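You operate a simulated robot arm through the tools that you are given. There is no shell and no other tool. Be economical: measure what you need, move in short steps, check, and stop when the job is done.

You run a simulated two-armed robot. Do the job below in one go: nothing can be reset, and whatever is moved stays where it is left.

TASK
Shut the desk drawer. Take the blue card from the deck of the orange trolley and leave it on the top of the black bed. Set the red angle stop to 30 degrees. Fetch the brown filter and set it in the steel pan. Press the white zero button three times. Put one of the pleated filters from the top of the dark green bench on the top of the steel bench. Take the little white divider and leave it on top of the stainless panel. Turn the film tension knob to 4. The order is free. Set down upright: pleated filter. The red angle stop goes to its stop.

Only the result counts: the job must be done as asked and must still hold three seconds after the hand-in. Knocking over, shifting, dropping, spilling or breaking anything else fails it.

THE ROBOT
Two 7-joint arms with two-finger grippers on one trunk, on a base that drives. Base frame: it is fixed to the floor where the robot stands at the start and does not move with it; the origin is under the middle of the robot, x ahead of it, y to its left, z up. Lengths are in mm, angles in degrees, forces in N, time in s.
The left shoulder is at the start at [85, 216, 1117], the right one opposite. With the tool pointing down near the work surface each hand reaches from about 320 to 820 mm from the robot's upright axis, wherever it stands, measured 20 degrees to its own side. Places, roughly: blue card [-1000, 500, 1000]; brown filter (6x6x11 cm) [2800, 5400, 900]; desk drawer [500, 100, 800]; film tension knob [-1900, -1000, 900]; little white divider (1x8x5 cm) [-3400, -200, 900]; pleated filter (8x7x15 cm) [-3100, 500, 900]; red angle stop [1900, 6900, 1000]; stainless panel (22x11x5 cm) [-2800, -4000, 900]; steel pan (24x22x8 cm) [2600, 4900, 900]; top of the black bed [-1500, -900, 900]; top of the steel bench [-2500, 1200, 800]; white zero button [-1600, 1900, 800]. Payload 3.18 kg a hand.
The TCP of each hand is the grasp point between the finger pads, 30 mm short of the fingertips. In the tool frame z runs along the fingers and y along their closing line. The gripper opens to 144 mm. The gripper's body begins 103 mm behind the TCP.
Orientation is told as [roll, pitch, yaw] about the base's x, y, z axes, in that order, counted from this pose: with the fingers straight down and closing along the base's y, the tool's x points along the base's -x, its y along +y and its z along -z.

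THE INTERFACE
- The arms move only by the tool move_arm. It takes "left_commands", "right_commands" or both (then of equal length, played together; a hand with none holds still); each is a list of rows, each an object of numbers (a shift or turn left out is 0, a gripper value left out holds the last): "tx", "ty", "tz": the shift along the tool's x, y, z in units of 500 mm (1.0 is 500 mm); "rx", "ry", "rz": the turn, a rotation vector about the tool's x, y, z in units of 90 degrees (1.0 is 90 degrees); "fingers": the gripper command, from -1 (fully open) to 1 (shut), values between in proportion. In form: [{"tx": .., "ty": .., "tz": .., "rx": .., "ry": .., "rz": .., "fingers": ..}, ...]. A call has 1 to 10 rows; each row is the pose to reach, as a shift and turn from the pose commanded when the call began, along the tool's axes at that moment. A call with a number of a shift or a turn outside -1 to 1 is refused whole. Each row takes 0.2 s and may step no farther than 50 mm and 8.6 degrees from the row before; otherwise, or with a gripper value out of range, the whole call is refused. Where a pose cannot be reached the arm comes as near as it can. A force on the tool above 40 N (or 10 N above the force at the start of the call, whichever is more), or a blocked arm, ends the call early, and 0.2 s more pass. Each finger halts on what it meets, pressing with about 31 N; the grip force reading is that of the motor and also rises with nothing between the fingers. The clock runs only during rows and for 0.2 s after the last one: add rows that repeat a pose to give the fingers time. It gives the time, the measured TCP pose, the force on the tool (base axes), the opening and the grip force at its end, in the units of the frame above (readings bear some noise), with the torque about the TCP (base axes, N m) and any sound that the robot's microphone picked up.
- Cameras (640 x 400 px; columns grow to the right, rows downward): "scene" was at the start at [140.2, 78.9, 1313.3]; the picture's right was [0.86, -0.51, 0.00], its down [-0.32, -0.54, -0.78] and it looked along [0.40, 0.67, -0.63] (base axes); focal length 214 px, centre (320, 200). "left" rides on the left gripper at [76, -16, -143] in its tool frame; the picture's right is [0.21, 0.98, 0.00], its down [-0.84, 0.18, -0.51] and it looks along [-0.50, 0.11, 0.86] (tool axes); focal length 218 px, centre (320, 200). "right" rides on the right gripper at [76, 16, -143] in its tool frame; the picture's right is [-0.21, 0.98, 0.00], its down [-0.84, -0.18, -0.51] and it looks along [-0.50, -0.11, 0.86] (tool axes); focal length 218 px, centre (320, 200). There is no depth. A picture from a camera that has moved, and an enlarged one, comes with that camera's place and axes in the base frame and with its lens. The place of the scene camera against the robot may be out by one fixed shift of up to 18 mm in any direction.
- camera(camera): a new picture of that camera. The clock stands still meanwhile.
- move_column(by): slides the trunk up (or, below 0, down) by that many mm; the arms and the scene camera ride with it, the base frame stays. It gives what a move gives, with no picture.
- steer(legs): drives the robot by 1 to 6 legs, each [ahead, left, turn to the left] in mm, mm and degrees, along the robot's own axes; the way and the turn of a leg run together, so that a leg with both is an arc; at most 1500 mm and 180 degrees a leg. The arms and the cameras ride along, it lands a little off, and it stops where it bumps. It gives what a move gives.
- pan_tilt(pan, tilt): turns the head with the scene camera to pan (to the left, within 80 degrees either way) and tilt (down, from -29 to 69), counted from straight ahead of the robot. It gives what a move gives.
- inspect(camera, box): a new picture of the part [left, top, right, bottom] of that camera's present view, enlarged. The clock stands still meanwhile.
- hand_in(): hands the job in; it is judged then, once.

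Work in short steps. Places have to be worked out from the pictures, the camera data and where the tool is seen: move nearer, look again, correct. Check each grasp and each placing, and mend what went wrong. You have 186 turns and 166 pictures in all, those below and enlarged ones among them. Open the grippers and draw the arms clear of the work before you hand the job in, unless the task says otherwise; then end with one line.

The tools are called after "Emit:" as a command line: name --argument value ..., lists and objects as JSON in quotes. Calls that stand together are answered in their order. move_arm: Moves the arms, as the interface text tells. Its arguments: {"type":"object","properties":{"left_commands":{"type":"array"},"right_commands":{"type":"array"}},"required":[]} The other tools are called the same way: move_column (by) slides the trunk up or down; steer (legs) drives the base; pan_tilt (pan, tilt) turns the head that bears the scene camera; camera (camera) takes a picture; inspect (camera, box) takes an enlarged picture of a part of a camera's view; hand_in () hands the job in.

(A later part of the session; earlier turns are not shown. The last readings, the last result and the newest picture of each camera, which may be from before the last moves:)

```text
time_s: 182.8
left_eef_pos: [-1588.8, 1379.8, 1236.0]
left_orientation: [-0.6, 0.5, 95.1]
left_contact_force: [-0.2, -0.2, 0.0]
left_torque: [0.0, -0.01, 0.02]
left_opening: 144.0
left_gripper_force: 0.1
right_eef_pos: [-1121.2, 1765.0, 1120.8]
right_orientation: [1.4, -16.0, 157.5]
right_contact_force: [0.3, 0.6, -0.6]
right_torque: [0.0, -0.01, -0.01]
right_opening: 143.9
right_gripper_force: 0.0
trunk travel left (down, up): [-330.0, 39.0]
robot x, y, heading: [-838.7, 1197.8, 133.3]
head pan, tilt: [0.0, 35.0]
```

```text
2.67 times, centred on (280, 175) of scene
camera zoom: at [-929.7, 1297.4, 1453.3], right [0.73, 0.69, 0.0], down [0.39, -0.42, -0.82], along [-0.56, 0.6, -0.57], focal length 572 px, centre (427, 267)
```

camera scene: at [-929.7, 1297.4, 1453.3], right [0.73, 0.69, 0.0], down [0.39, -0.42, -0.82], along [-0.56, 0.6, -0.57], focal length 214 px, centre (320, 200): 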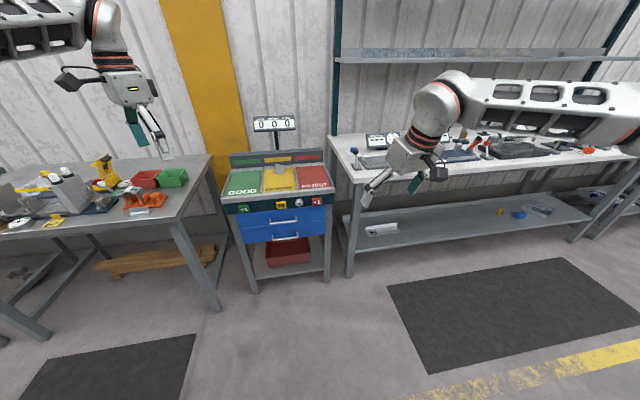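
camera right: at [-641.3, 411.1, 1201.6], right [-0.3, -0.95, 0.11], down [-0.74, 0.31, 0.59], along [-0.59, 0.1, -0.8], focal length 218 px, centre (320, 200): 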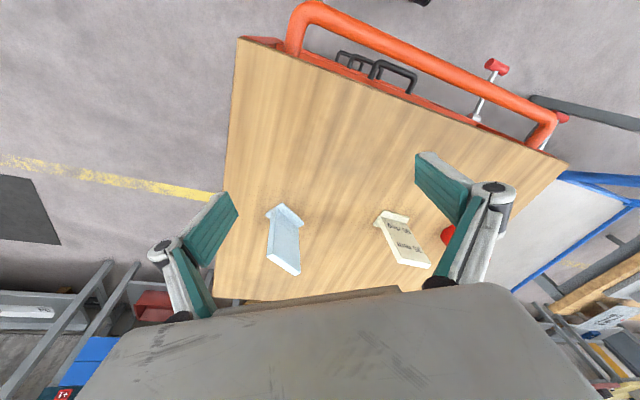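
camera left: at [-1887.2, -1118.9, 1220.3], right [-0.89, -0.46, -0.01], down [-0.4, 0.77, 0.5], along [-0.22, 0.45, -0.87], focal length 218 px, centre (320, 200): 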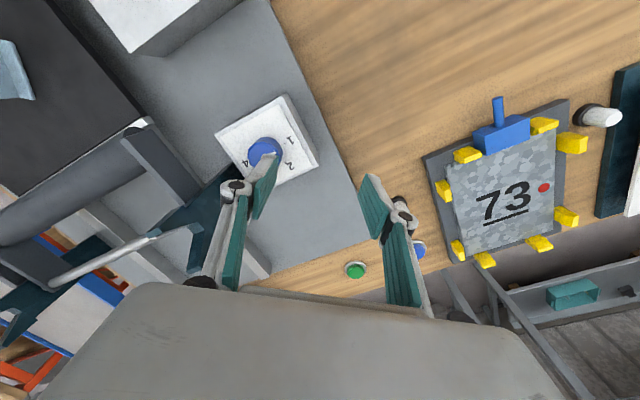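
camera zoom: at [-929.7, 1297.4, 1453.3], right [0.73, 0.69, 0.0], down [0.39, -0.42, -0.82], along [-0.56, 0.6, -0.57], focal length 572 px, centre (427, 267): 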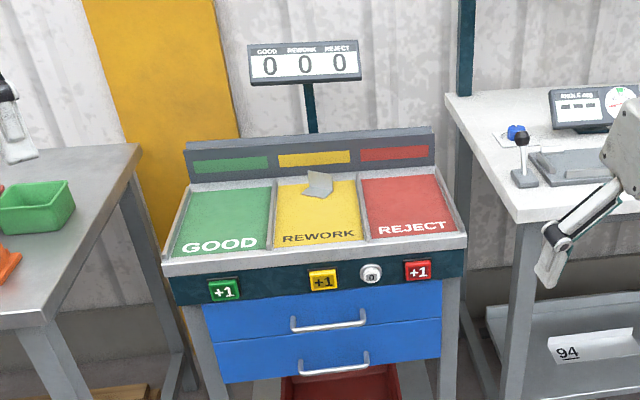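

The white "0" button sits on the cart's front panel (facing bearing −36°), at about (−1610,1870,816). I drive in front of it, square on, lower the trunk, and prepare the left hand pointing forward.

Emit:
steer --legs '[[281, -332, 10.5]]'

Emit:
move_column --by -130

Emit:
move_arm --left_commands '[{"rx": -0.056, "ry": -0.071, "tz": 0.03, "fingers": 1}, {"rx": -0.112, "ry": -0.143, "tz": 0.06}, {"rx": -0.168, "ry": -0.214, "tz": 0.1}, {"rx": -0.225, "ry": -0.285, "tz": 0.15}, {"rx": -0.281, "ry": -0.357, "tz": 0.2}, {"rx": -0.337, "ry": -0.428, "tz": 0.25}, {"rx": -0.393, "ry": -0.5, "tz": 0.3}, {"rx": -0.449, "ry": -0.571, "tz": 0.35}, {"rx": -0.506, "ry": -0.642, "tz": 0.4}, {"rx": -0.562, "ry": -0.714, "tz": 0.45}]'

Emit:
camera --camera "left"

```text
time_s: 186.3
left_eef_pos: [-1594.0, 1677.6, 1236.1]
left_orientation: [-0.6, 0.5, 104.8]
left_contact_force: [-0.1, 0.0, -0.2]
left_torque: [-0.01, -0.07, 0.0]
left_opening: 144.0
left_gripper_force: 0.0
right_eef_pos: [-1199.2, 2137.5, 1119.7]
right_orientation: [1.5, -15.8, 167.2]
right_contact_force: [0.3, 0.1, -0.8]
right_torque: [-0.01, 0.02, 0.02]
right_opening: 144.3
right_gripper_force: 0.0
trunk travel left (down, up): [-330.0, 39.0]
robot x, y, heading: [-825.6, 1626.5, 142.9]
head pan, tilt: [0.0, 35.0]
```

```text
time_s: 187.8
left_eef_pos: [-1593.0, 1676.7, 1108.4]
left_orientation: [-0.6, 0.4, 104.8]
left_contact_force: [0.8, 0.2, -0.6]
left_torque: [0.03, 0.03, 0.0]
left_opening: 143.8
left_gripper_force: 0.0
right_eef_pos: [-1197.0, 2136.2, 993.6]
right_orientation: [1.3, -16.1, 167.2]
right_contact_force: [0.0, 0.2, 0.7]
right_torque: [0.05, -0.01, 0.03]
right_opening: 144.0
right_gripper_force: 0.0
trunk travel left (down, up): [-200.0, 169.0]
robot x, y, heading: [-828.6, 1623.7, 142.9]
head pan, tilt: [0.0, 35.0]
```

```text
time_s: 190.1
left_eef_pos: [-1594.2, 1676.5, 880.0]
left_orientation: [76.0, -50.9, 64.0]
left_contact_force: [0.7, 0.0, -0.8]
left_torque: [0.02, -0.04, -0.03]
left_opening: 0.1
left_gripper_force: 30.6
left hand out of reach, approached as far as the arm can: row 5, 6, 7
right_eef_pos: [-1199.5, 2135.3, 989.8]
right_orientation: [1.4, -15.8, 167.3]
right_contact_force: [-0.1, 0.4, -0.4]
right_torque: [0.06, -0.01, 0.01]
right_opening: 144.1
right_gripper_force: 0.1
trunk travel left (down, up): [-200.0, 169.0]
robot x, y, heading: [-828.1, 1626.7, 143.3]
head pan, tilt: [0.0, 35.0]
```

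```text
87 pictures are left
camera left: at [-1492.9, 1557.7, 832.2], right [-0.59, -0.68, 0.43], down [0.53, 0.07, 0.84], along [-0.6, 0.73, 0.32], focal length 218 px, centre (320, 200)
```

left: 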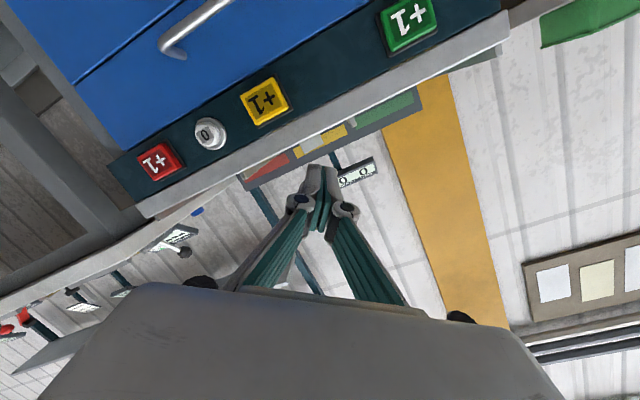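

Button fixed by two views at (−1643,1898,~785). I slide the fist sideways and down to face it, then forward to ~40 mm short.

Emit:
move_arm --left_commands '[{"tx": -0.009, "ty": -0.088, "tz": 0.008, "rx": -0.02, "ry": -0.025}, {"tx": -0.018, "ty": -0.175, "tz": 0.015, "rx": -0.04, "ry": -0.05}, {"tx": -0.027, "ty": -0.262, "tz": 0.022, "rx": -0.056, "ry": -0.071}, {"tx": -0.035, "ty": -0.35, "tz": 0.03, "rx": -0.056, "ry": -0.071}, {"tx": -0.044, "ty": -0.342, "tz": 0.1, "rx": -0.056, "ry": -0.071}, {"tx": -0.052, "ty": -0.335, "tz": 0.165, "rx": -0.056, "ry": -0.071}]'

Emit:
camera --camera "left"

Emit:
camera --camera "scene"

```text
time_s: 191.4
left_eef_pos: [-1568.4, 1786.5, 865.2]
left_orientation: [88.4, -52.0, 54.0]
left_contact_force: [0.5, -1.0, 0.0]
left_torque: [0.01, 0.02, 0.0]
left_opening: 0.0
left_gripper_force: 30.6
left hand out of reach, approached as far as the arm can: row 2, 3, 4, 5, 6
right_eef_pos: [-1198.6, 2137.0, 991.1]
right_orientation: [1.5, -16.0, 167.4]
right_contact_force: [-0.1, -0.1, -0.9]
right_torque: [0.03, 0.0, 0.04]
right_opening: 144.2
right_gripper_force: 0.0
trunk travel left (down, up): [-200.0, 169.0]
robot x, y, heading: [-829.8, 1625.5, 142.9]
head pan, tilt: [0.0, 35.0]
```

```text
86 pictures are left
camera left: at [-1475.0, 1671.9, 798.0], right [-0.55, -0.71, 0.44], down [0.62, 0.0, 0.78], along [-0.56, 0.7, 0.44], focal length 218 px, centre (320, 200)
```

left: 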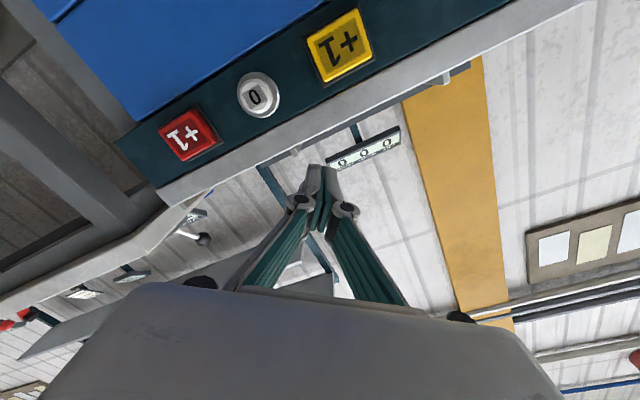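

```text
85 pictures are left
camera scene: at [-974.1, 1740.8, 1319.3], right [0.6, 0.8, 0.0], down [0.46, -0.35, -0.82], along [-0.65, 0.49, -0.57], focal length 214 px, centre (320, 200)
```

scene: 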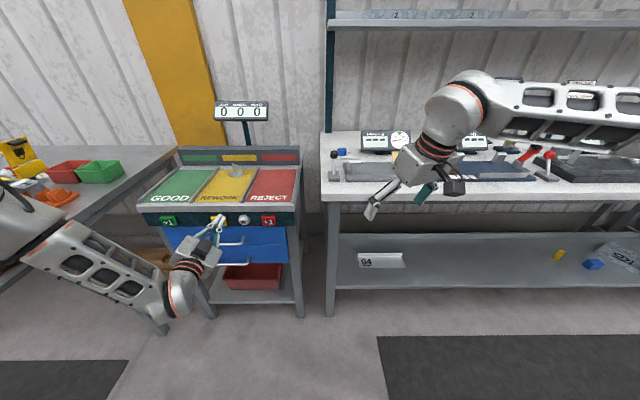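

The arm is at its inward limit again, so I use the base (44 mm right) and the trunk (80 mm down) to align the fist with the button.

Emit:
steer --legs '[[0, -44, 0]]'

Emit:
move_column --by -78

Emit:
camera --camera "left"

Emit:
inspect --camera "scene" --box '[130, 130, 310, 280]'

```text
time_s: 192.5
left_eef_pos: [-1542.9, 1820.6, 865.2]
left_orientation: [88.4, -51.9, 54.2]
left_contact_force: [0.2, -0.2, -0.2]
left_torque: [0.0, 0.0, -0.01]
left_opening: 0.0
left_gripper_force: 31.5
right_eef_pos: [-1171.8, 2171.3, 991.0]
right_orientation: [1.4, -15.9, 167.2]
right_contact_force: [0.3, -0.1, 0.0]
right_torque: [-0.01, 0.05, 0.03]
right_opening: 143.9
right_gripper_force: 0.0
trunk travel left (down, up): [-200.0, 169.0]
robot x, y, heading: [-800.8, 1663.4, 143.1]
head pan, tilt: [0.0, 35.0]
```

```text
time_s: 193.7
left_eef_pos: [-1542.4, 1820.2, 789.1]
left_orientation: [88.8, -51.9, 53.9]
left_contact_force: [0.7, -0.6, 0.5]
left_torque: [0.0, 0.0, -0.02]
left_opening: 0.3
left_gripper_force: 30.5
right_eef_pos: [-1172.2, 2170.0, 914.5]
right_orientation: [1.4, -16.1, 167.2]
right_contact_force: [0.6, 0.1, 0.1]
right_torque: [0.03, 0.0, -0.01]
right_opening: 143.9
right_gripper_force: 0.1
trunk travel left (down, up): [-122.0, 247.0]
robot x, y, heading: [-801.6, 1657.6, 143.0]
head pan, tilt: [0.0, 35.0]
```

```text
84 pictures are left
camera left: at [-1449.2, 1705.5, 722.4], right [-0.55, -0.71, 0.44], down [0.63, 0.0, 0.78], along [-0.56, 0.7, 0.45], focal length 218 px, centre (320, 200)
```

left: 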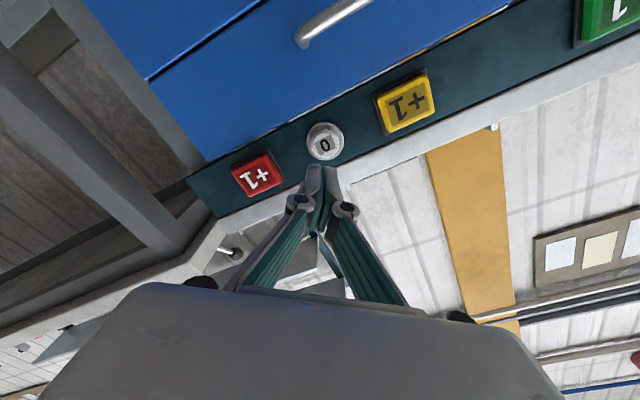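

```text
2.67 times, centred on (220, 205) of scene
camera zoom: at [-1009.7, 1821.1, 1231.6], right [0.6, 0.8, 0.0], down [0.46, -0.34, -0.82], along [-0.65, 0.49, -0.57], focal length 572 px, centre (587, 187)
```

zoom: 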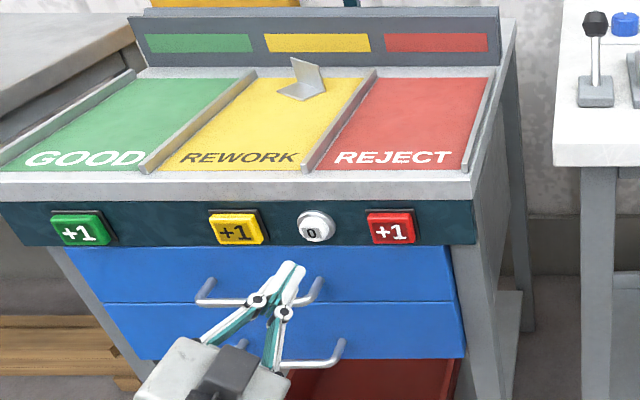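

Button is at (−1637,1878.5,785), 81 mm ahead of the fist and 10 mm to the left of its line. I correct and press forward in small steps.

Emit:
move_arm --left_commands '[{"tx": 0.017, "ty": 0.012, "tz": 0.05}, {"tx": 0.017, "ty": 0.012, "tz": 0.12}, {"tx": 0.017, "ty": 0.012, "tz": 0.14}, {"tx": 0.017, "ty": 0.012, "tz": 0.152}, {"tx": 0.017, "ty": 0.012, "tz": 0.16}, {"tx": 0.017, "ty": 0.012, "tz": 0.168}]'

Emit:
camera --camera "left"

```text
time_s: 195.2
left_eef_pos: [-1610.8, 1858.8, 784.1]
left_orientation: [88.3, -51.9, 53.9]
left_contact_force: [18.4, -14.3, 7.1]
left_torque: [0.14, 0.24, -0.01]
left_opening: 6.0
left_gripper_force: 31.0
right_eef_pos: [-1171.8, 2169.2, 914.5]
right_orientation: [1.3, -16.1, 167.4]
right_contact_force: [0.0, 0.6, 0.8]
right_torque: [0.05, -0.04, 0.0]
right_opening: 144.1
right_gripper_force: 0.1
trunk travel left (down, up): [-122.0, 247.0]
robot x, y, heading: [-802.3, 1660.1, 143.3]
head pan, tilt: [0.0, 35.0]
heard: click
stopped in row 6 (left hand): the force on the tool passed its limit at 43 N (the readings are from after the stop); the commanded pose is now the measured one
```

```text
82 pictures are left
camera left: at [-1516.5, 1744.9, 715.5], right [-0.55, -0.71, 0.44], down [0.62, 0.0, 0.78], along [-0.56, 0.7, 0.44], focal length 218 px, centre (320, 200)
```

left: 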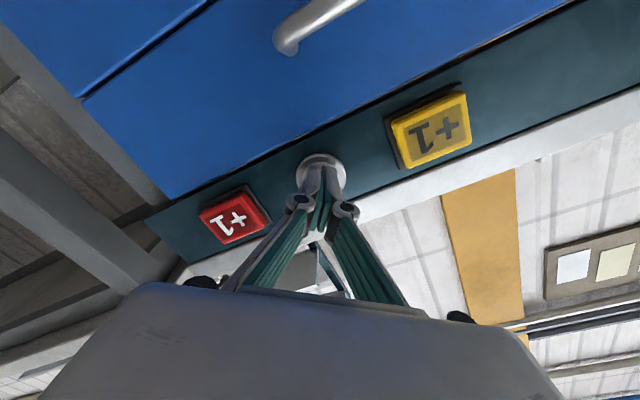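

One click heard. I draw back 25 mm and press again, then back off.

Emit:
move_arm --left_commands '[{"tz": -0.03}, {"tz": -0.06}, {"tz": -0.06}, {"tz": -0.03}, {"tz": -0.014}, {"tz": -0.006}, {"tz": 0.0}, {"tz": 0.006}]'

```text
time_s: 197.2
left_eef_pos: [-1610.1, 1859.8, 781.4]
left_orientation: [88.3, -51.9, 54.1]
left_contact_force: [18.8, -14.0, 8.0]
left_torque: [0.14, 0.24, -0.03]
left_opening: 6.1
left_gripper_force: 30.6
right_eef_pos: [-1171.3, 2167.3, 915.0]
right_orientation: [1.3, -16.2, 167.4]
right_contact_force: [0.6, 0.4, -0.5]
right_torque: [-0.01, -0.01, 0.03]
right_opening: 144.3
right_gripper_force: 0.2
trunk travel left (down, up): [-122.0, 247.0]
robot x, y, heading: [-803.3, 1659.0, 143.4]
head pan, tilt: [0.0, 35.0]
heard: click
stopped in row 8 (left hand): the force on the tool passed its limit at 42 N (the readings are from after the stop); the commanded pose is now the measured one
```

Second click. Same once more.

Emit:
move_arm --left_commands '[{"tz": -0.03}, {"tz": -0.06}, {"tz": -0.06}, {"tz": -0.03}, {"tz": -0.014}, {"tz": -0.006}, {"tz": 0.0}, {"tz": 0.006}]'

```text
time_s: 199.1
left_eef_pos: [-1609.0, 1859.8, 776.8]
left_orientation: [87.3, -51.9, 54.6]
left_contact_force: [18.1, -12.8, 4.3]
left_torque: [0.16, 0.25, -0.13]
left_opening: 5.9
left_gripper_force: 30.7
right_eef_pos: [-1172.5, 2166.3, 914.6]
right_orientation: [1.3, -16.0, 167.4]
right_contact_force: [0.8, 0.5, 0.0]
right_torque: [-0.01, -0.01, -0.01]
right_opening: 143.9
right_gripper_force: 0.1
trunk travel left (down, up): [-122.0, 247.0]
robot x, y, heading: [-798.8, 1659.1, 143.3]
head pan, tilt: [0.0, 35.0]
heard: click
stopped in row 8 (left hand): the force on the tool passed its limit at 42 N (the readings are from after the stop); the commanded pose is now the measured one
```

Three clicks in all — done. I retract and begin turning the hand back down.

Emit:
move_arm --left_commands '[{"tz": -0.09}, {"tz": -0.18}, {"tz": -0.27}, {"tx": -0.03, "ty": 0.025, "tz": -0.27, "rx": 0.056, "ry": 0.071}, {"tx": -0.06, "ty": 0.05, "tz": -0.27, "rx": 0.112, "ry": 0.143}, {"tx": -0.09, "ty": 0.075, "tz": -0.27, "rx": 0.168, "ry": 0.214}, {"tx": -0.12, "ty": 0.1, "tz": -0.27, "rx": 0.225, "ry": 0.285}, {"tx": -0.15, "ty": 0.125, "tz": -0.27, "rx": 0.281, "ry": 0.357}, {"tx": -0.18, "ty": 0.15, "tz": -0.27, "rx": 0.337, "ry": 0.428}, {"tx": -0.22, "ty": 0.175, "tz": -0.27, "rx": 0.393, "ry": 0.5}]'

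Emit:
move_arm --left_commands '[{"rx": 0.056, "ry": 0.071, "fingers": -1}, {"rx": 0.112, "ry": 0.143}, {"rx": 0.168, "ry": 0.214}, {"rx": 0.225, "ry": 0.285}]'

Emit:
move_column --by 130

```text
time_s: 201.3
left_eef_pos: [-1507.1, 1781.2, 920.0]
left_orientation: [20.3, -23.9, 100.0]
left_contact_force: [0.0, -0.5, 0.7]
left_torque: [-0.01, 0.01, 0.05]
left_opening: 0.1
left_gripper_force: 30.9
right_eef_pos: [-1171.9, 2168.7, 912.5]
right_orientation: [1.4, -15.8, 167.4]
right_contact_force: [0.3, 0.3, 0.0]
right_torque: [-0.02, 0.01, 0.03]
right_opening: 144.2
right_gripper_force: 0.1
trunk travel left (down, up): [-122.0, 247.0]
robot x, y, heading: [-799.6, 1658.4, 143.0]
head pan, tilt: [0.0, 35.0]
```

```text
time_s: 202.3
left_eef_pos: [-1511.0, 1781.8, 918.1]
left_orientation: [-1.4, 1.4, 104.3]
left_contact_force: [0.2, 0.4, 0.3]
left_torque: [0.03, -0.03, 0.0]
left_opening: 143.7
left_gripper_force: 0.1
right_eef_pos: [-1173.9, 2168.9, 911.8]
right_orientation: [1.3, -15.9, 167.4]
right_contact_force: [0.7, 0.2, 0.3]
right_torque: [0.01, 0.01, 0.02]
right_opening: 144.1
right_gripper_force: 0.1
trunk travel left (down, up): [-122.0, 247.0]
robot x, y, heading: [-801.6, 1661.7, 143.1]
head pan, tilt: [0.0, 35.0]
```

```text
time_s: 203.8
left_eef_pos: [-1508.0, 1783.4, 1048.3]
left_orientation: [-1.3, 1.3, 104.4]
left_contact_force: [0.1, 0.2, -1.2]
left_torque: [-0.07, -0.03, 0.0]
left_opening: 144.2
left_gripper_force: 0.1
right_eef_pos: [-1172.5, 2169.8, 1041.0]
right_orientation: [1.6, -15.8, 167.5]
right_contact_force: [-0.8, 0.6, -0.8]
right_torque: [-0.03, 0.0, 0.0]
right_opening: 143.8
right_gripper_force: 0.0
trunk travel left (down, up): [-252.0, 117.0]
robot x, y, heading: [-800.9, 1660.6, 143.1]
head pan, tilt: [0.0, 35.0]
```

Next the pleated filter on the dark green bench. I drive along the aisle, keeping back from the benches, and look.

Emit:
steer --legs '[[100, 0, 0], [0, 970, 0], [0, 970, 0]]'

Emit:
pan_tilt --pan 10 --tilt 30

Emit:
camera --camera "scene"

```text
time_s: 222.2
left_eef_pos: [-2788.4, 310.4, 1049.6]
left_orientation: [-1.2, 1.3, 102.2]
left_contact_force: [-0.8, 0.0, -0.2]
left_torque: [-0.01, -0.01, 0.01]
left_opening: 144.1
left_gripper_force: 0.1
right_eef_pos: [-2437.4, 685.2, 1042.2]
right_orientation: [1.5, -15.9, 165.2]
right_contact_force: [-0.2, -0.1, 0.3]
right_torque: [-0.01, 0.0, -0.02]
right_opening: 144.2
right_gripper_force: 0.0
trunk travel left (down, up): [-252.0, 117.0]
robot x, y, heading: [-2085.7, 162.3, 141.0]
head pan, tilt: [0.0, 35.0]
```

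```text
time_s: 222.9
left_eef_pos: [-2789.3, 311.2, 1049.1]
left_orientation: [-1.2, 1.2, 102.2]
left_contact_force: [0.2, -0.2, 0.8]
left_torque: [0.0, -0.03, 0.01]
left_opening: 143.9
left_gripper_force: 0.0
right_eef_pos: [-2437.9, 683.9, 1043.2]
right_orientation: [1.5, -16.0, 165.2]
right_contact_force: [-0.9, 0.0, 0.7]
right_torque: [0.0, -0.03, -0.02]
right_opening: 144.2
right_gripper_force: 0.1
trunk travel left (down, up): [-252.0, 117.0]
robot x, y, heading: [-2086.9, 161.7, 140.9]
head pan, tilt: [10.0, 30.0]
```

```text
81 pictures are left
camera scene: at [-2211.6, 247.2, 1381.2], right [0.49, 0.87, 0.0], down [0.44, -0.24, -0.87], along [-0.76, 0.42, -0.5], focal length 214 px, centre (320, 200)
```

scene: 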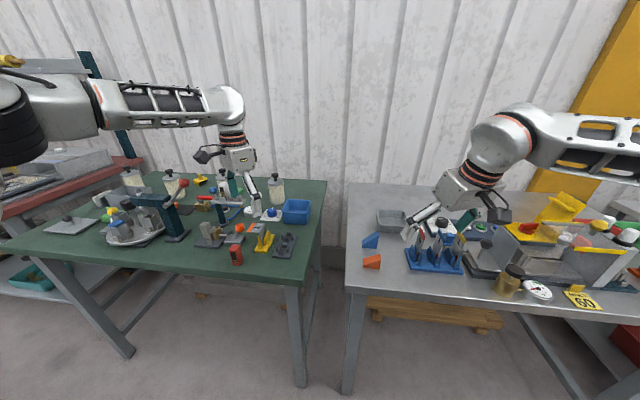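

I zoom on the green bench to find the pleated filters, and on the steel bench for free room.

Emit:
inspect --camera "scene" --box '[90, 150, 330, 280]'

Emit:
inspect --camera "scene" --box '[330, 160, 640, 330]'

```text
2.67 times, centred on (210, 215) of scene
camera zoom: at [-2211.6, 247.2, 1381.2], right [0.49, 0.87, 0.0], down [0.44, -0.24, -0.87], along [-0.76, 0.42, -0.5], focal length 572 px, centre (613, 160)
```

zoom: 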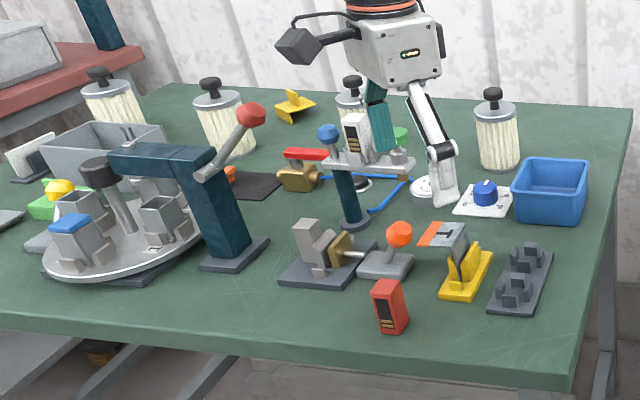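

```text
2.06 times, centred on (485, 245) of scene
camera zoom: at [-2211.6, 247.2, 1381.2], right [0.49, 0.87, 0.0], down [0.44, -0.24, -0.87], along [-0.76, 0.42, -0.5], focal length 443 px, centre (-21, 107)
```

zoom: 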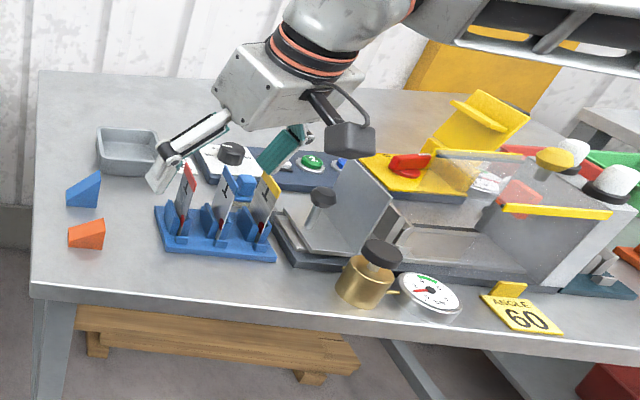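

The rightmost pleated filter stands at ≈(−3130,515), deep on the green bench. I move in to where the base keeps ~330 mm from the bench edge, trunk up 60 mm; then reach with a tilted hand.

Emit:
move_column --by 60

Emit:
steer --legs '[[0, -36, 2], [225, 0, 0]]'

Emit:
camera --camera "left"

```text
time_s: 223.9
left_eef_pos: [-2788.4, 311.1, 1109.6]
left_orientation: [-1.2, 1.2, 102.2]
left_contact_force: [-0.2, 0.6, -0.1]
left_torque: [0.01, 0.0, 0.02]
left_opening: 143.8
left_gripper_force: 0.0
right_eef_pos: [-2438.8, 685.3, 1102.8]
right_orientation: [1.4, -15.8, 165.1]
right_contact_force: [-0.2, 1.0, 0.2]
right_torque: [-0.07, -0.02, -0.07]
right_opening: 144.2
right_gripper_force: 0.0
trunk travel left (down, up): [-312.0, 57.0]
robot x, y, heading: [-2083.9, 159.8, 141.1]
head pan, tilt: [10.0, 30.0]
```

```text
time_s: 226.2
left_eef_pos: [-2947.6, 440.6, 1109.7]
left_orientation: [-1.3, 1.2, 104.5]
left_contact_force: [-0.3, 0.5, -0.8]
left_torque: [-0.05, -0.01, -0.05]
left_opening: 143.8
left_gripper_force: 0.0
right_eef_pos: [-2613.6, 827.7, 1102.5]
right_orientation: [1.5, -15.9, 167.5]
right_contact_force: [0.8, 0.0, -0.5]
right_torque: [0.02, -0.04, -0.01]
right_opening: 143.9
right_gripper_force: 0.1
trunk travel left (down, up): [-312.0, 57.0]
robot x, y, heading: [-2240.5, 320.5, 143.6]
head pan, tilt: [10.0, 30.0]
```

```text
78 pictures are left
camera left: at [-2915.1, 372.9, 1254.6], right [-0.89, -0.45, -0.02], down [-0.4, 0.78, 0.49], along [-0.21, 0.44, -0.87], focal length 218 px, centre (320, 200)
```

left: 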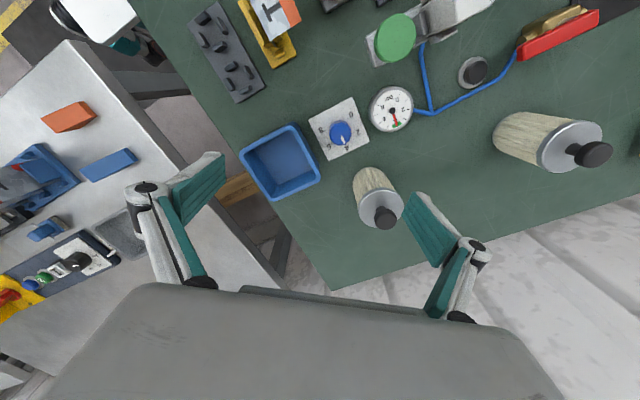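

The filter stands at ≈(−3078,497), bench z≈855, cap top ≈950. I tilt the left hand 42° toward it with the closing line level, jaws at 112 mm, to a point 110 mm short.

Emit:
move_arm --left_commands '[{"tx": -0.005, "ty": 0.045, "tz": 0.03, "ry": -0.093, "fingers": -0.56}, {"tx": -0.011, "ty": 0.09, "tz": 0.07, "ry": -0.187}, {"tx": -0.016, "ty": 0.134, "tz": 0.12, "ry": -0.28}, {"tx": -0.022, "ty": 0.179, "tz": 0.17, "ry": -0.373}, {"tx": -0.027, "ty": 0.224, "tz": 0.226, "ry": -0.467}]'

Emit:
camera --camera "left"

Emit:
inspect --camera "scene" --box '[120, 90, 360, 280]'

```text
time_s: 227.4
left_eef_pos: [-3055.6, 420.5, 995.0]
left_orientation: [-1.6, -40.9, 105.8]
left_contact_force: [0.5, 0.2, 0.6]
left_torque: [0.02, -0.04, -0.03]
left_opening: 112.3
left_gripper_force: 0.2
right_eef_pos: [-2612.0, 828.0, 1102.8]
right_orientation: [1.4, -15.9, 167.6]
right_contact_force: [-0.4, 1.0, -0.1]
right_torque: [-0.01, -0.02, -0.01]
right_opening: 143.8
right_gripper_force: 0.0
trunk travel left (down, up): [-312.0, 57.0]
robot x, y, heading: [-2233.0, 316.1, 143.3]
head pan, tilt: [10.0, 30.0]
```

```text
77 pictures are left
camera left: at [-3003.0, 278.7, 1053.5], right [-0.9, -0.4, -0.16], down [-0.27, 0.24, 0.93], along [-0.33, 0.88, -0.33], focal length 218 px, centre (320, 200)
```

left: 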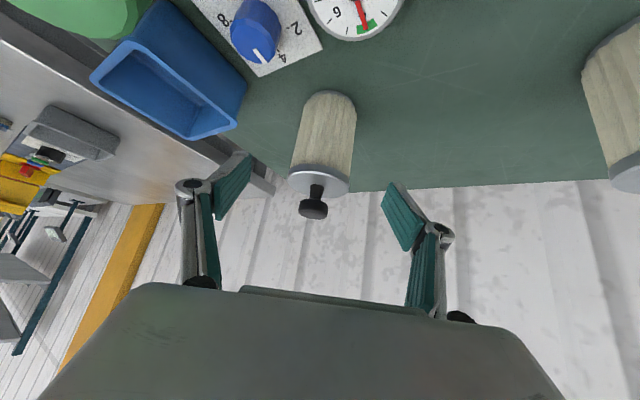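

```text
2.11 times, centred on (240, 185) of scene
camera zoom: at [-2352.3, 390.3, 1442.8], right [0.45, 0.89, 0.0], down [0.45, -0.22, -0.87], along [-0.77, 0.39, -0.5], focal length 452 px, centre (488, 232)
```

zoom: 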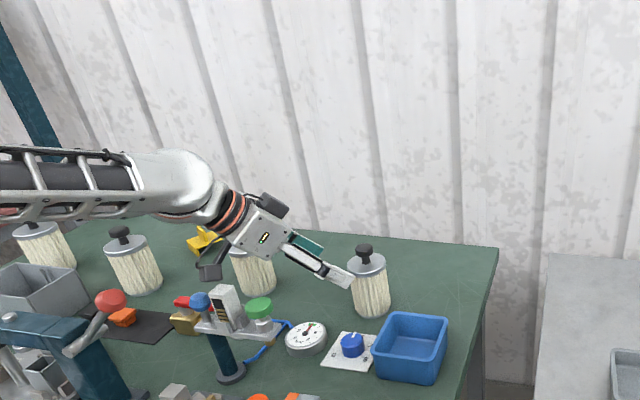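

Aligned: the axis lies 118 mm ahead along the fingers, 6 mm to the side. I advance and close on the filter body.

Emit:
move_arm --left_commands '[{"ty": 0.012, "tz": 0.08}, {"ty": 0.012, "tz": 0.16}, {"ty": 0.012, "tz": 0.232}, {"ty": 0.012, "tz": 0.232, "fingers": 0.2}, {"ty": 0.012, "tz": 0.232, "fingers": 1}, {"ty": 0.012, "tz": 0.232, "fingers": 1}]'

Emit:
camera --camera "left"

```text
time_s: 227.8
left_eef_pos: [-3057.7, 446.6, 983.0]
left_orientation: [-0.5, -41.6, 105.2]
left_contact_force: [0.0, 2.3, 9.8]
left_torque: [-1.86, -0.59, 0.23]
left_opening: 112.3
left_gripper_force: 0.1
left hand out of reach, approached as far as the arm can: row 1, 2
right_eef_pos: [-2612.7, 829.1, 1101.7]
right_orientation: [1.4, -15.9, 167.6]
right_contact_force: [0.0, 0.0, -0.3]
right_torque: [0.02, -0.04, 0.01]
right_opening: 144.2
right_gripper_force: 0.1
trunk travel left (down, up): [-312.0, 57.0]
robot x, y, heading: [-2236.9, 320.6, 143.5]
head pan, tilt: [10.0, 30.0]
stopped in row 2 (left hand): the force on the tool passed its limit at 53 N (the readings are from after the stop); the commanded pose is now the measured one
```

```text
75 pictures are left
camera left: at [-3004.2, 302.9, 1038.8], right [-0.9, -0.4, -0.14], down [-0.26, 0.24, 0.94], along [-0.34, 0.88, -0.32], focal length 218 px, centre (320, 200)
```

left: 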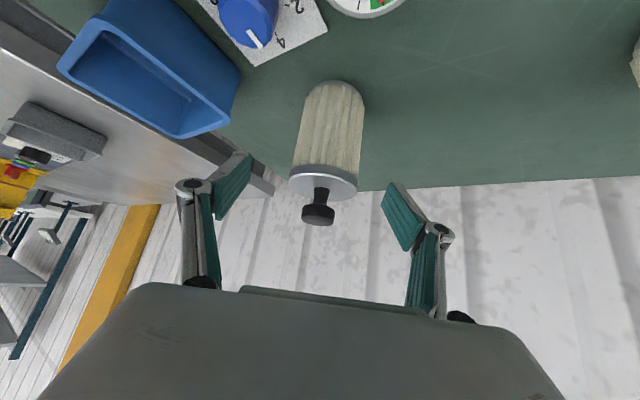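

Something touched (53 N) — likely the hand's camera housing, hanging below the tilted hand, met the little post behind it. I back off along the fingers and inspect.

Emit:
move_arm --left_commands '[{"tz": -0.06}, {"tz": -0.12}]'

Emit:
inspect --camera "scene" --box '[160, 150, 340, 290]'

```text
time_s: 228.4
left_eef_pos: [-3048.5, 407.4, 1024.7]
left_orientation: [-0.5, -41.5, 105.3]
left_contact_force: [0.5, -0.3, 0.7]
left_torque: [0.02, -0.01, 0.03]
left_opening: 112.5
left_gripper_force: 0.0
right_eef_pos: [-2611.9, 827.2, 1103.2]
right_orientation: [1.3, -15.9, 167.7]
right_contact_force: [-0.7, -0.4, -0.1]
right_torque: [0.02, -0.05, 0.01]
right_opening: 143.9
right_gripper_force: 0.1
trunk travel left (down, up): [-312.0, 57.0]
robot x, y, heading: [-2236.5, 321.1, 143.7]
head pan, tilt: [10.0, 30.0]
```

```text
2.86 times, centred on (250, 220) of scene
camera zoom: at [-2351.6, 389.5, 1442.9], right [0.45, 0.89, 0.0], down [0.45, -0.22, -0.87], along [-0.78, 0.39, -0.5], focal length 613 px, centre (520, 143)
```

zoom: 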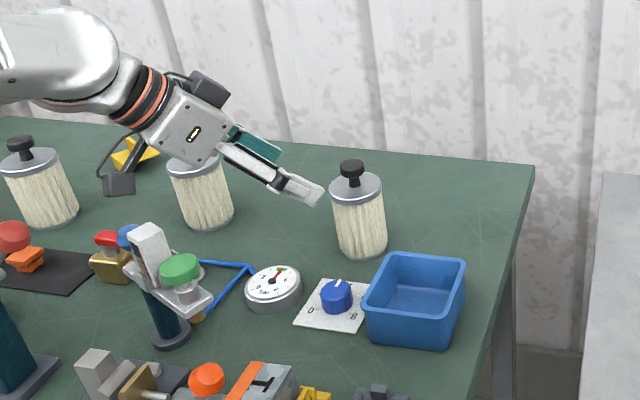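

The swivelling arm on the post (white block and green knob) was turned by the bump: the green knob moved from about (−2977,328) to (−2951,294), roughly 28° clockwise. I must swing it back. I lift and level the hand, shut the fingers and look from above.

Emit:
move_arm --left_commands '[{"tx": -0.05, "tz": -0.06}, {"tx": -0.1, "tz": -0.12, "ry": 0.09}, {"tx": -0.15, "tz": -0.175, "ry": 0.18}, {"tx": -0.15, "tz": -0.175, "ry": 0.27}, {"tx": -0.15, "tz": -0.175, "ry": 0.36}, {"tx": -0.15, "tz": -0.175, "ry": 0.455, "fingers": 1}]'

Emit:
camera --camera "left"

```text
time_s: 229.8
left_eef_pos: [-3034.5, 389.0, 1138.8]
left_orientation: [-0.3, -0.5, 105.2]
left_contact_force: [0.5, 0.4, 0.8]
left_torque: [-0.01, 0.06, -0.01]
left_opening: 0.2
left_gripper_force: 28.8
left hand out of reach, approached as far as the arm can: row 6
right_eef_pos: [-2612.8, 827.1, 1103.9]
right_orientation: [1.4, -15.9, 167.8]
right_contact_force: [0.1, -0.6, 0.9]
right_torque: [0.02, 0.05, 0.01]
right_opening: 143.9
right_gripper_force: 0.2
trunk travel left (down, up): [-312.0, 57.0]
robot x, y, heading: [-2238.1, 316.5, 143.6]
head pan, tilt: [10.0, 30.0]
```

```text
73 pictures are left
camera left: at [-2999.6, 317.7, 1281.2], right [-0.89, -0.46, -0.01], down [-0.39, 0.76, 0.51], along [-0.23, 0.46, -0.86], focal length 218 px, centre (320, 200)
```

left: 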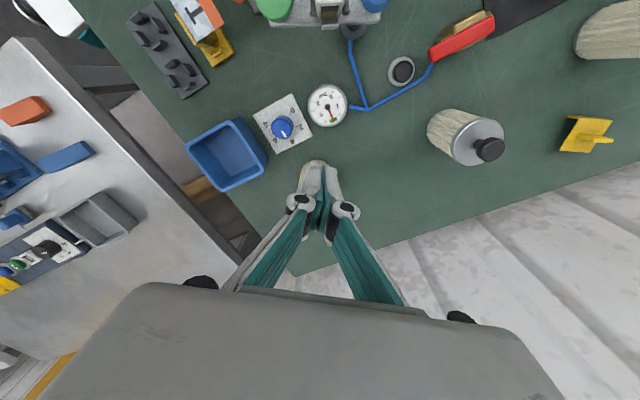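

The swing arm shows at the top edge: by the hand camera the knob went from (−2958,316) to (−2936,294), ~20° about the pivot (−3018,249). I move the shut hand above it for a good look.

Emit:
move_arm --left_commands '[{"tx": 0.08, "ty": -0.037}, {"tx": 0.16, "ty": -0.075}, {"tx": 0.238, "ty": -0.112}]'

Emit:
inspect --camera "left" --box '[180, 60, 460, 260]'

```text
time_s: 230.6
left_eef_pos: [-2950.4, 287.3, 1140.7]
left_orientation: [-0.3, -0.5, 104.8]
left_contact_force: [-0.5, 0.3, 0.5]
left_torque: [0.05, 0.03, -0.02]
left_opening: 0.1
left_gripper_force: 31.0
right_eef_pos: [-2611.9, 827.3, 1105.7]
right_orientation: [1.3, -16.0, 167.8]
right_contact_force: [0.2, 0.2, 0.1]
right_torque: [0.04, 0.01, -0.05]
right_opening: 144.3
right_gripper_force: 0.0
trunk travel left (down, up): [-312.0, 57.0]
robot x, y, heading: [-2236.9, 317.2, 143.6]
head pan, tilt: [10.0, 30.0]
```

```text
2.00 times, centred on (320, 160) of left
camera zoom: at [-2915.8, 215.9, 1282.8], right [-0.89, -0.45, -0.01], down [-0.39, 0.76, 0.51], along [-0.23, 0.46, -0.86], focal length 436 px, centre (320, 280)
```

zoom: 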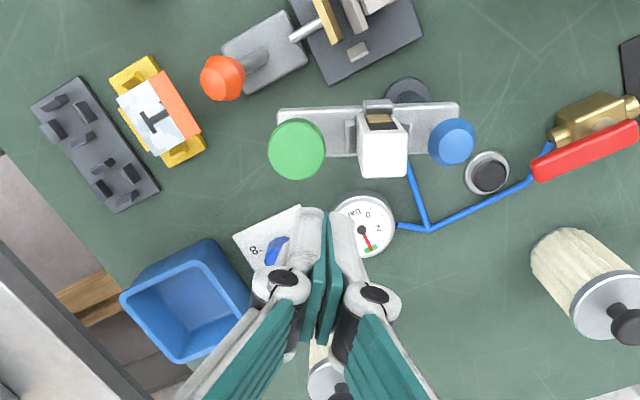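

The bar pivots at its blue end; it should go back ~25° (bar bearing 30°→~54.5°, parallel to the bench). I set the fist beside the green end, lower it to bar height and look.

Emit:
move_arm --left_commands '[{"tx": 0.061, "ty": -0.006}, {"tx": 0.122, "ty": -0.012}, {"tx": 0.122, "ty": -0.012, "tz": 0.09}, {"tx": 0.122, "ty": -0.012, "tz": 0.18}, {"tx": 0.122, "ty": -0.012, "tz": 0.262}]'

Emit:
camera --camera "left"

Emit:
inspect --camera "scene" --box '[120, 140, 320, 300]'

```text
time_s: 231.8
left_eef_pos: [-2927.2, 233.5, 1005.4]
left_orientation: [-0.5, -0.5, 104.8]
left_contact_force: [-0.1, 0.0, 0.1]
left_torque: [-0.01, -0.01, 0.01]
left_opening: 0.1
left_gripper_force: 30.8
right_eef_pos: [-2613.8, 829.0, 1102.4]
right_orientation: [1.4, -15.9, 167.6]
right_contact_force: [0.2, -0.3, 0.6]
right_torque: [-0.01, -0.03, -0.02]
right_opening: 143.8
right_gripper_force: 0.1
trunk travel left (down, up): [-312.0, 57.0]
robot x, y, heading: [-2236.7, 321.0, 143.6]
head pan, tilt: [10.0, 30.0]
```

```text
71 pictures are left
camera left: at [-2893.4, 162.1, 1148.0], right [-0.89, -0.45, -0.01], down [-0.39, 0.76, 0.51], along [-0.23, 0.46, -0.86], focal length 218 px, centre (320, 200)
```

left: 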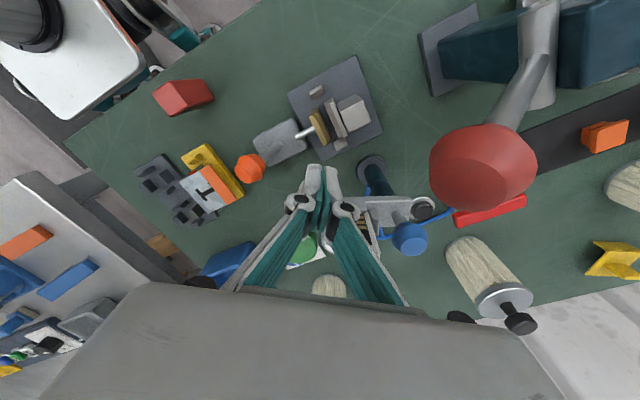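

```text
2.50 times, centred on (220, 220) of scene
camera zoom: at [-2352.9, 390.3, 1442.7], right [0.45, 0.89, 0.0], down [0.45, -0.22, -0.87], along [-0.77, 0.39, -0.5], focal length 536 px, centre (570, 150)
```

zoom: 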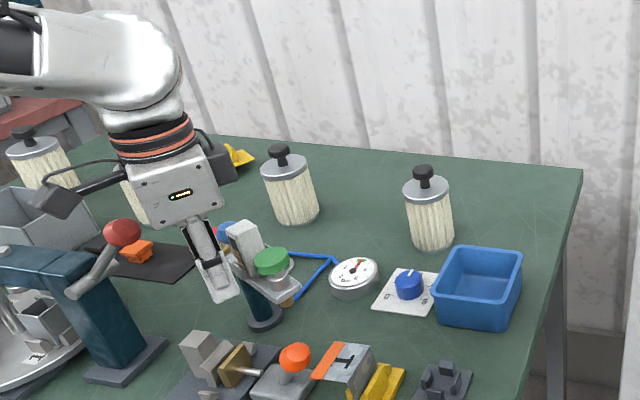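

The fist is just on the near side of the bar. I push it gently along (−22,+48) mm.

Emit:
move_arm --left_commands '[{"tx": -0.02, "ty": 0.003}, {"tx": -0.035, "ty": 0.006}, {"tx": -0.05, "ty": 0.009}, {"tx": -0.065, "ty": 0.011}, {"tx": -0.08, "ty": 0.014}, {"tx": -0.095, "ty": 0.017}]'

Emit:
inspect --camera "scene" --box '[120, 140, 320, 300]'

```text
time_s: 233.2
left_eef_pos: [-2948.1, 278.1, 1006.8]
left_orientation: [-0.4, -0.5, 104.9]
left_contact_force: [-0.6, -0.4, -0.4]
left_torque: [0.0, 0.01, -0.02]
left_opening: 0.2
left_gripper_force: 30.9
right_eef_pos: [-2612.2, 827.7, 1102.2]
right_orientation: [1.4, -15.9, 167.7]
right_contact_force: [-0.2, -0.5, 0.0]
right_torque: [-0.03, -0.02, 0.01]
right_opening: 143.9
right_gripper_force: 0.0
trunk travel left (down, up): [-312.0, 57.0]
robot x, y, heading: [-2234.2, 315.8, 143.7]
head pan, tilt: [10.0, 30.0]
```

```text
2.50 times, centred on (220, 220) of scene
camera zoom: at [-2351.8, 390.4, 1442.8], right [0.45, 0.89, 0.0], down [0.45, -0.22, -0.87], along [-0.77, 0.39, -0.5], focal length 536 px, centre (570, 150)
```

zoom: 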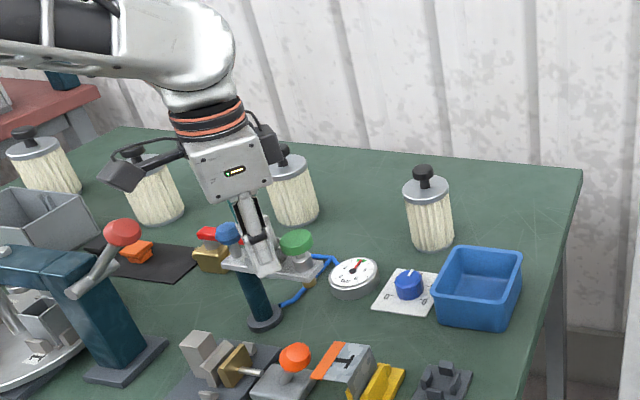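

The blue-to-green offset now matches the picture from before the bump exactly (−0.509, 0.168 in normalised view), so the arm is back in place. I draw the fist back and rise.

Emit:
move_arm --left_commands '[{"tx": 0.05, "ty": -0.01}, {"tx": 0.1, "ty": -0.02}, {"tx": 0.1, "ty": -0.02, "tz": -0.08}, {"tx": 0.1, "ty": -0.02, "tz": -0.16}, {"tx": 0.1, "ty": -0.02, "tz": -0.24}, {"tx": 0.1, "ty": -0.02, "tz": -0.3}]'

Emit:
inspect --camera "scene" --box '[120, 140, 320, 300]'

```text
time_s: 234.6
left_eef_pos: [-2929.5, 231.9, 1156.8]
left_orientation: [-0.4, -0.5, 104.9]
left_contact_force: [-0.1, -0.4, 0.1]
left_torque: [0.0, 0.0, -0.01]
left_opening: 0.0
left_gripper_force: 30.9
right_eef_pos: [-2611.9, 826.9, 1103.9]
right_orientation: [1.3, -16.0, 167.7]
right_contact_force: [-0.1, 0.3, -0.1]
right_torque: [0.03, 0.0, 0.0]
right_opening: 144.3
right_gripper_force: 0.0
trunk travel left (down, up): [-312.0, 57.0]
robot x, y, heading: [-2237.3, 322.1, 143.4]
head pan, tilt: [10.0, 30.0]
```

```text
2.50 times, centred on (220, 220) of scene
camera zoom: at [-2351.5, 390.0, 1442.9], right [0.45, 0.89, 0.0], down [0.45, -0.22, -0.87], along [-0.78, 0.39, -0.5], focal length 536 px, centre (570, 150)
```

zoom: 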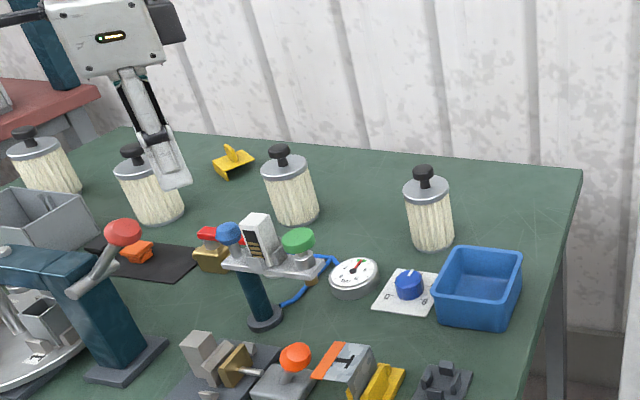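

The bench is as it was. New plan for the filter: base 45 mm ahead and 40 mm left, less tilt (25°), coming mostly from above so the camera housing stays clear.

Emit:
steer --legs '[[45, 40, 0]]'

```text
time_s: 235.7
left_eef_pos: [-2989.5, 225.7, 1155.7]
left_orientation: [-0.5, -0.5, 104.9]
left_contact_force: [-0.2, 0.6, -0.9]
left_torque: [-0.06, -0.03, -0.02]
left_opening: 0.1
left_gripper_force: 30.7
right_eef_pos: [-2673.9, 821.1, 1103.7]
right_orientation: [1.4, -15.9, 167.8]
right_contact_force: [0.0, -0.3, 0.0]
right_torque: [0.01, -0.03, -0.03]
right_opening: 143.8
right_gripper_force: 0.1
trunk travel left (down, up): [-312.0, 57.0]
robot x, y, heading: [-2299.6, 311.9, 143.8]
head pan, tilt: [10.0, 30.0]
```

I bring the tilted hand to 150 mm above/before the grasp point.

Emit:
move_arm --left_commands '[{"tx": -0.075, "ty": 0.006, "tz": 0.0, "ry": -0.04, "fingers": -0.56}, {"tx": -0.15, "ty": 0.011, "tz": 0.02, "ry": -0.09}, {"tx": -0.225, "ty": 0.017, "tz": 0.05, "ry": -0.14}, {"tx": -0.3, "ty": 0.022, "tz": 0.09, "ry": -0.19}, {"tx": -0.37, "ty": 0.028, "tz": 0.15, "ry": -0.24}, {"tx": -0.443, "ty": 0.033, "tz": 0.21, "ry": -0.278}]'

Emit:
camera --camera "left"

Emit:
inspect --camera "scene" --box '[140, 100, 360, 290]'

```text
time_s: 237.1
left_eef_pos: [-3061.4, 439.2, 1056.0]
left_orientation: [-0.4, -25.5, 105.1]
left_contact_force: [-0.5, 0.9, -0.5]
left_torque: [0.0, 0.03, 0.01]
left_opening: 112.2
left_gripper_force: 0.0
right_eef_pos: [-2672.9, 822.7, 1102.7]
right_orientation: [1.6, -15.9, 167.9]
right_contact_force: [-0.2, 0.5, -0.5]
right_torque: [-0.04, -0.01, 0.03]
right_opening: 143.8
right_gripper_force: 0.0
trunk travel left (down, up): [-312.0, 57.0]
robot x, y, heading: [-2298.7, 311.2, 143.6]
head pan, tilt: [10.0, 30.0]
```

```text
67 pictures are left
camera left: at [-3012.4, 317.2, 1152.3], right [-0.9, -0.43, -0.1], down [-0.32, 0.48, 0.82], along [-0.31, 0.76, -0.56], focal length 218 px, centre (320, 200)
```

left: 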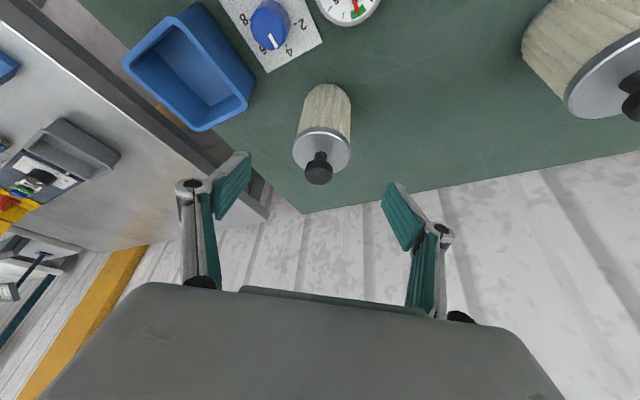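

```text
2.11 times, centred on (250, 195) of scene
camera zoom: at [-2411.9, 385.6, 1442.7], right [0.44, 0.9, 0.0], down [0.45, -0.22, -0.87], along [-0.78, 0.38, -0.5], focal length 452 px, centre (467, 210)
```

zoom: 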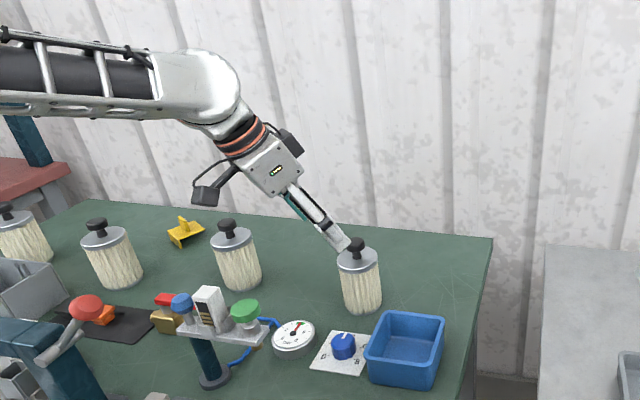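

Filter axis now at (−3073,482). I descend along the fingers with a 20 mm correction and close.

Emit:
move_arm --left_commands '[{"tx": 0.039, "tz": 0.06}, {"tx": 0.039, "tz": 0.14}, {"tx": 0.039, "tz": 0.22}, {"tx": 0.039, "tz": 0.29}, {"tx": 0.039, "tz": 0.29, "fingers": 0.2}, {"tx": 0.039, "tz": 0.29, "fingers": 1}, {"tx": 0.039, "tz": 0.29, "fingers": 1}]'

Emit:
camera --camera "left"

```text
time_s: 238.7
left_eef_pos: [-3062.1, 469.4, 925.6]
left_orientation: [-0.4, -25.6, 105.2]
left_contact_force: [-1.4, -1.3, 3.0]
left_torque: [0.1, 0.03, 0.06]
left_opening: 67.2
left_gripper_force: 31.3
left hand out of reach, approached as far as the arm can: row 4, 5, 6, 7
right_eef_pos: [-2673.1, 822.2, 1103.1]
right_orientation: [1.4, -15.8, 167.8]
right_contact_force: [-0.4, 0.0, 0.1]
right_torque: [0.01, -0.02, -0.02]
right_opening: 144.2
right_gripper_force: 0.1
trunk travel left (down, up): [-312.0, 57.0]
robot x, y, heading: [-2298.9, 314.6, 143.8]
head pan, tilt: [10.0, 30.0]
```

```text
65 pictures are left
camera left: at [-3013.3, 346.8, 1021.5], right [-0.9, -0.43, -0.1], down [-0.32, 0.47, 0.82], along [-0.31, 0.77, -0.56], focal length 218 px, centre (320, 200)
```

left: 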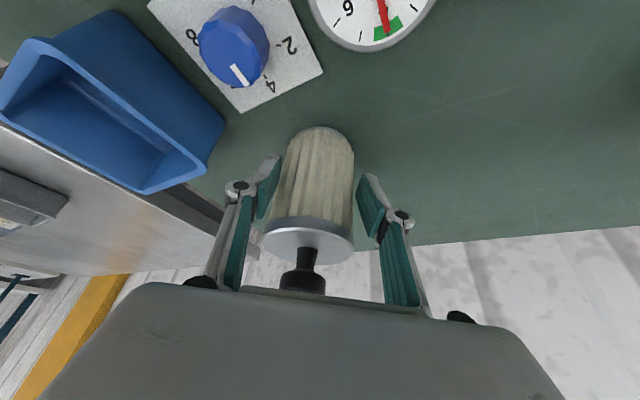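

Gripped at 67 mm. I lift straight up.

Emit:
move_arm --left_commands '[{"tx": -0.02, "tz": -0.04}, {"tx": -0.05, "tz": -0.11}, {"tx": -0.085, "tz": -0.18}, {"tx": -0.12, "tz": -0.25}]'

Emit:
camera --camera "scene"

```text
time_s: 239.7
left_eef_pos: [-3063.2, 466.9, 1066.2]
left_orientation: [-0.4, -25.4, 105.1]
left_contact_force: [0.6, 0.3, -2.6]
left_torque: [-0.08, -0.03, 0.02]
left_opening: 66.9
left_gripper_force: 31.1
right_eef_pos: [-2671.7, 821.8, 1103.4]
right_orientation: [1.3, -15.9, 167.7]
right_contact_force: [0.0, 0.6, 0.2]
right_torque: [0.01, 0.03, 0.0]
right_opening: 143.8
right_gripper_force: 0.0
trunk travel left (down, up): [-312.0, 57.0]
robot x, y, heading: [-2296.0, 310.3, 143.4]
head pan, tilt: [10.0, 30.0]
```

```text
64 pictures are left
camera scene: at [-2410.7, 384.3, 1442.9], right [0.44, 0.9, 0.0], down [0.45, -0.22, -0.87], along [-0.78, 0.39, -0.5], focal length 214 px, centre (320, 200)
```

scene: 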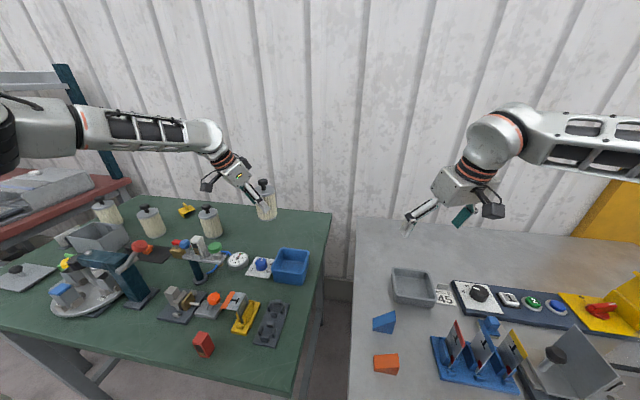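

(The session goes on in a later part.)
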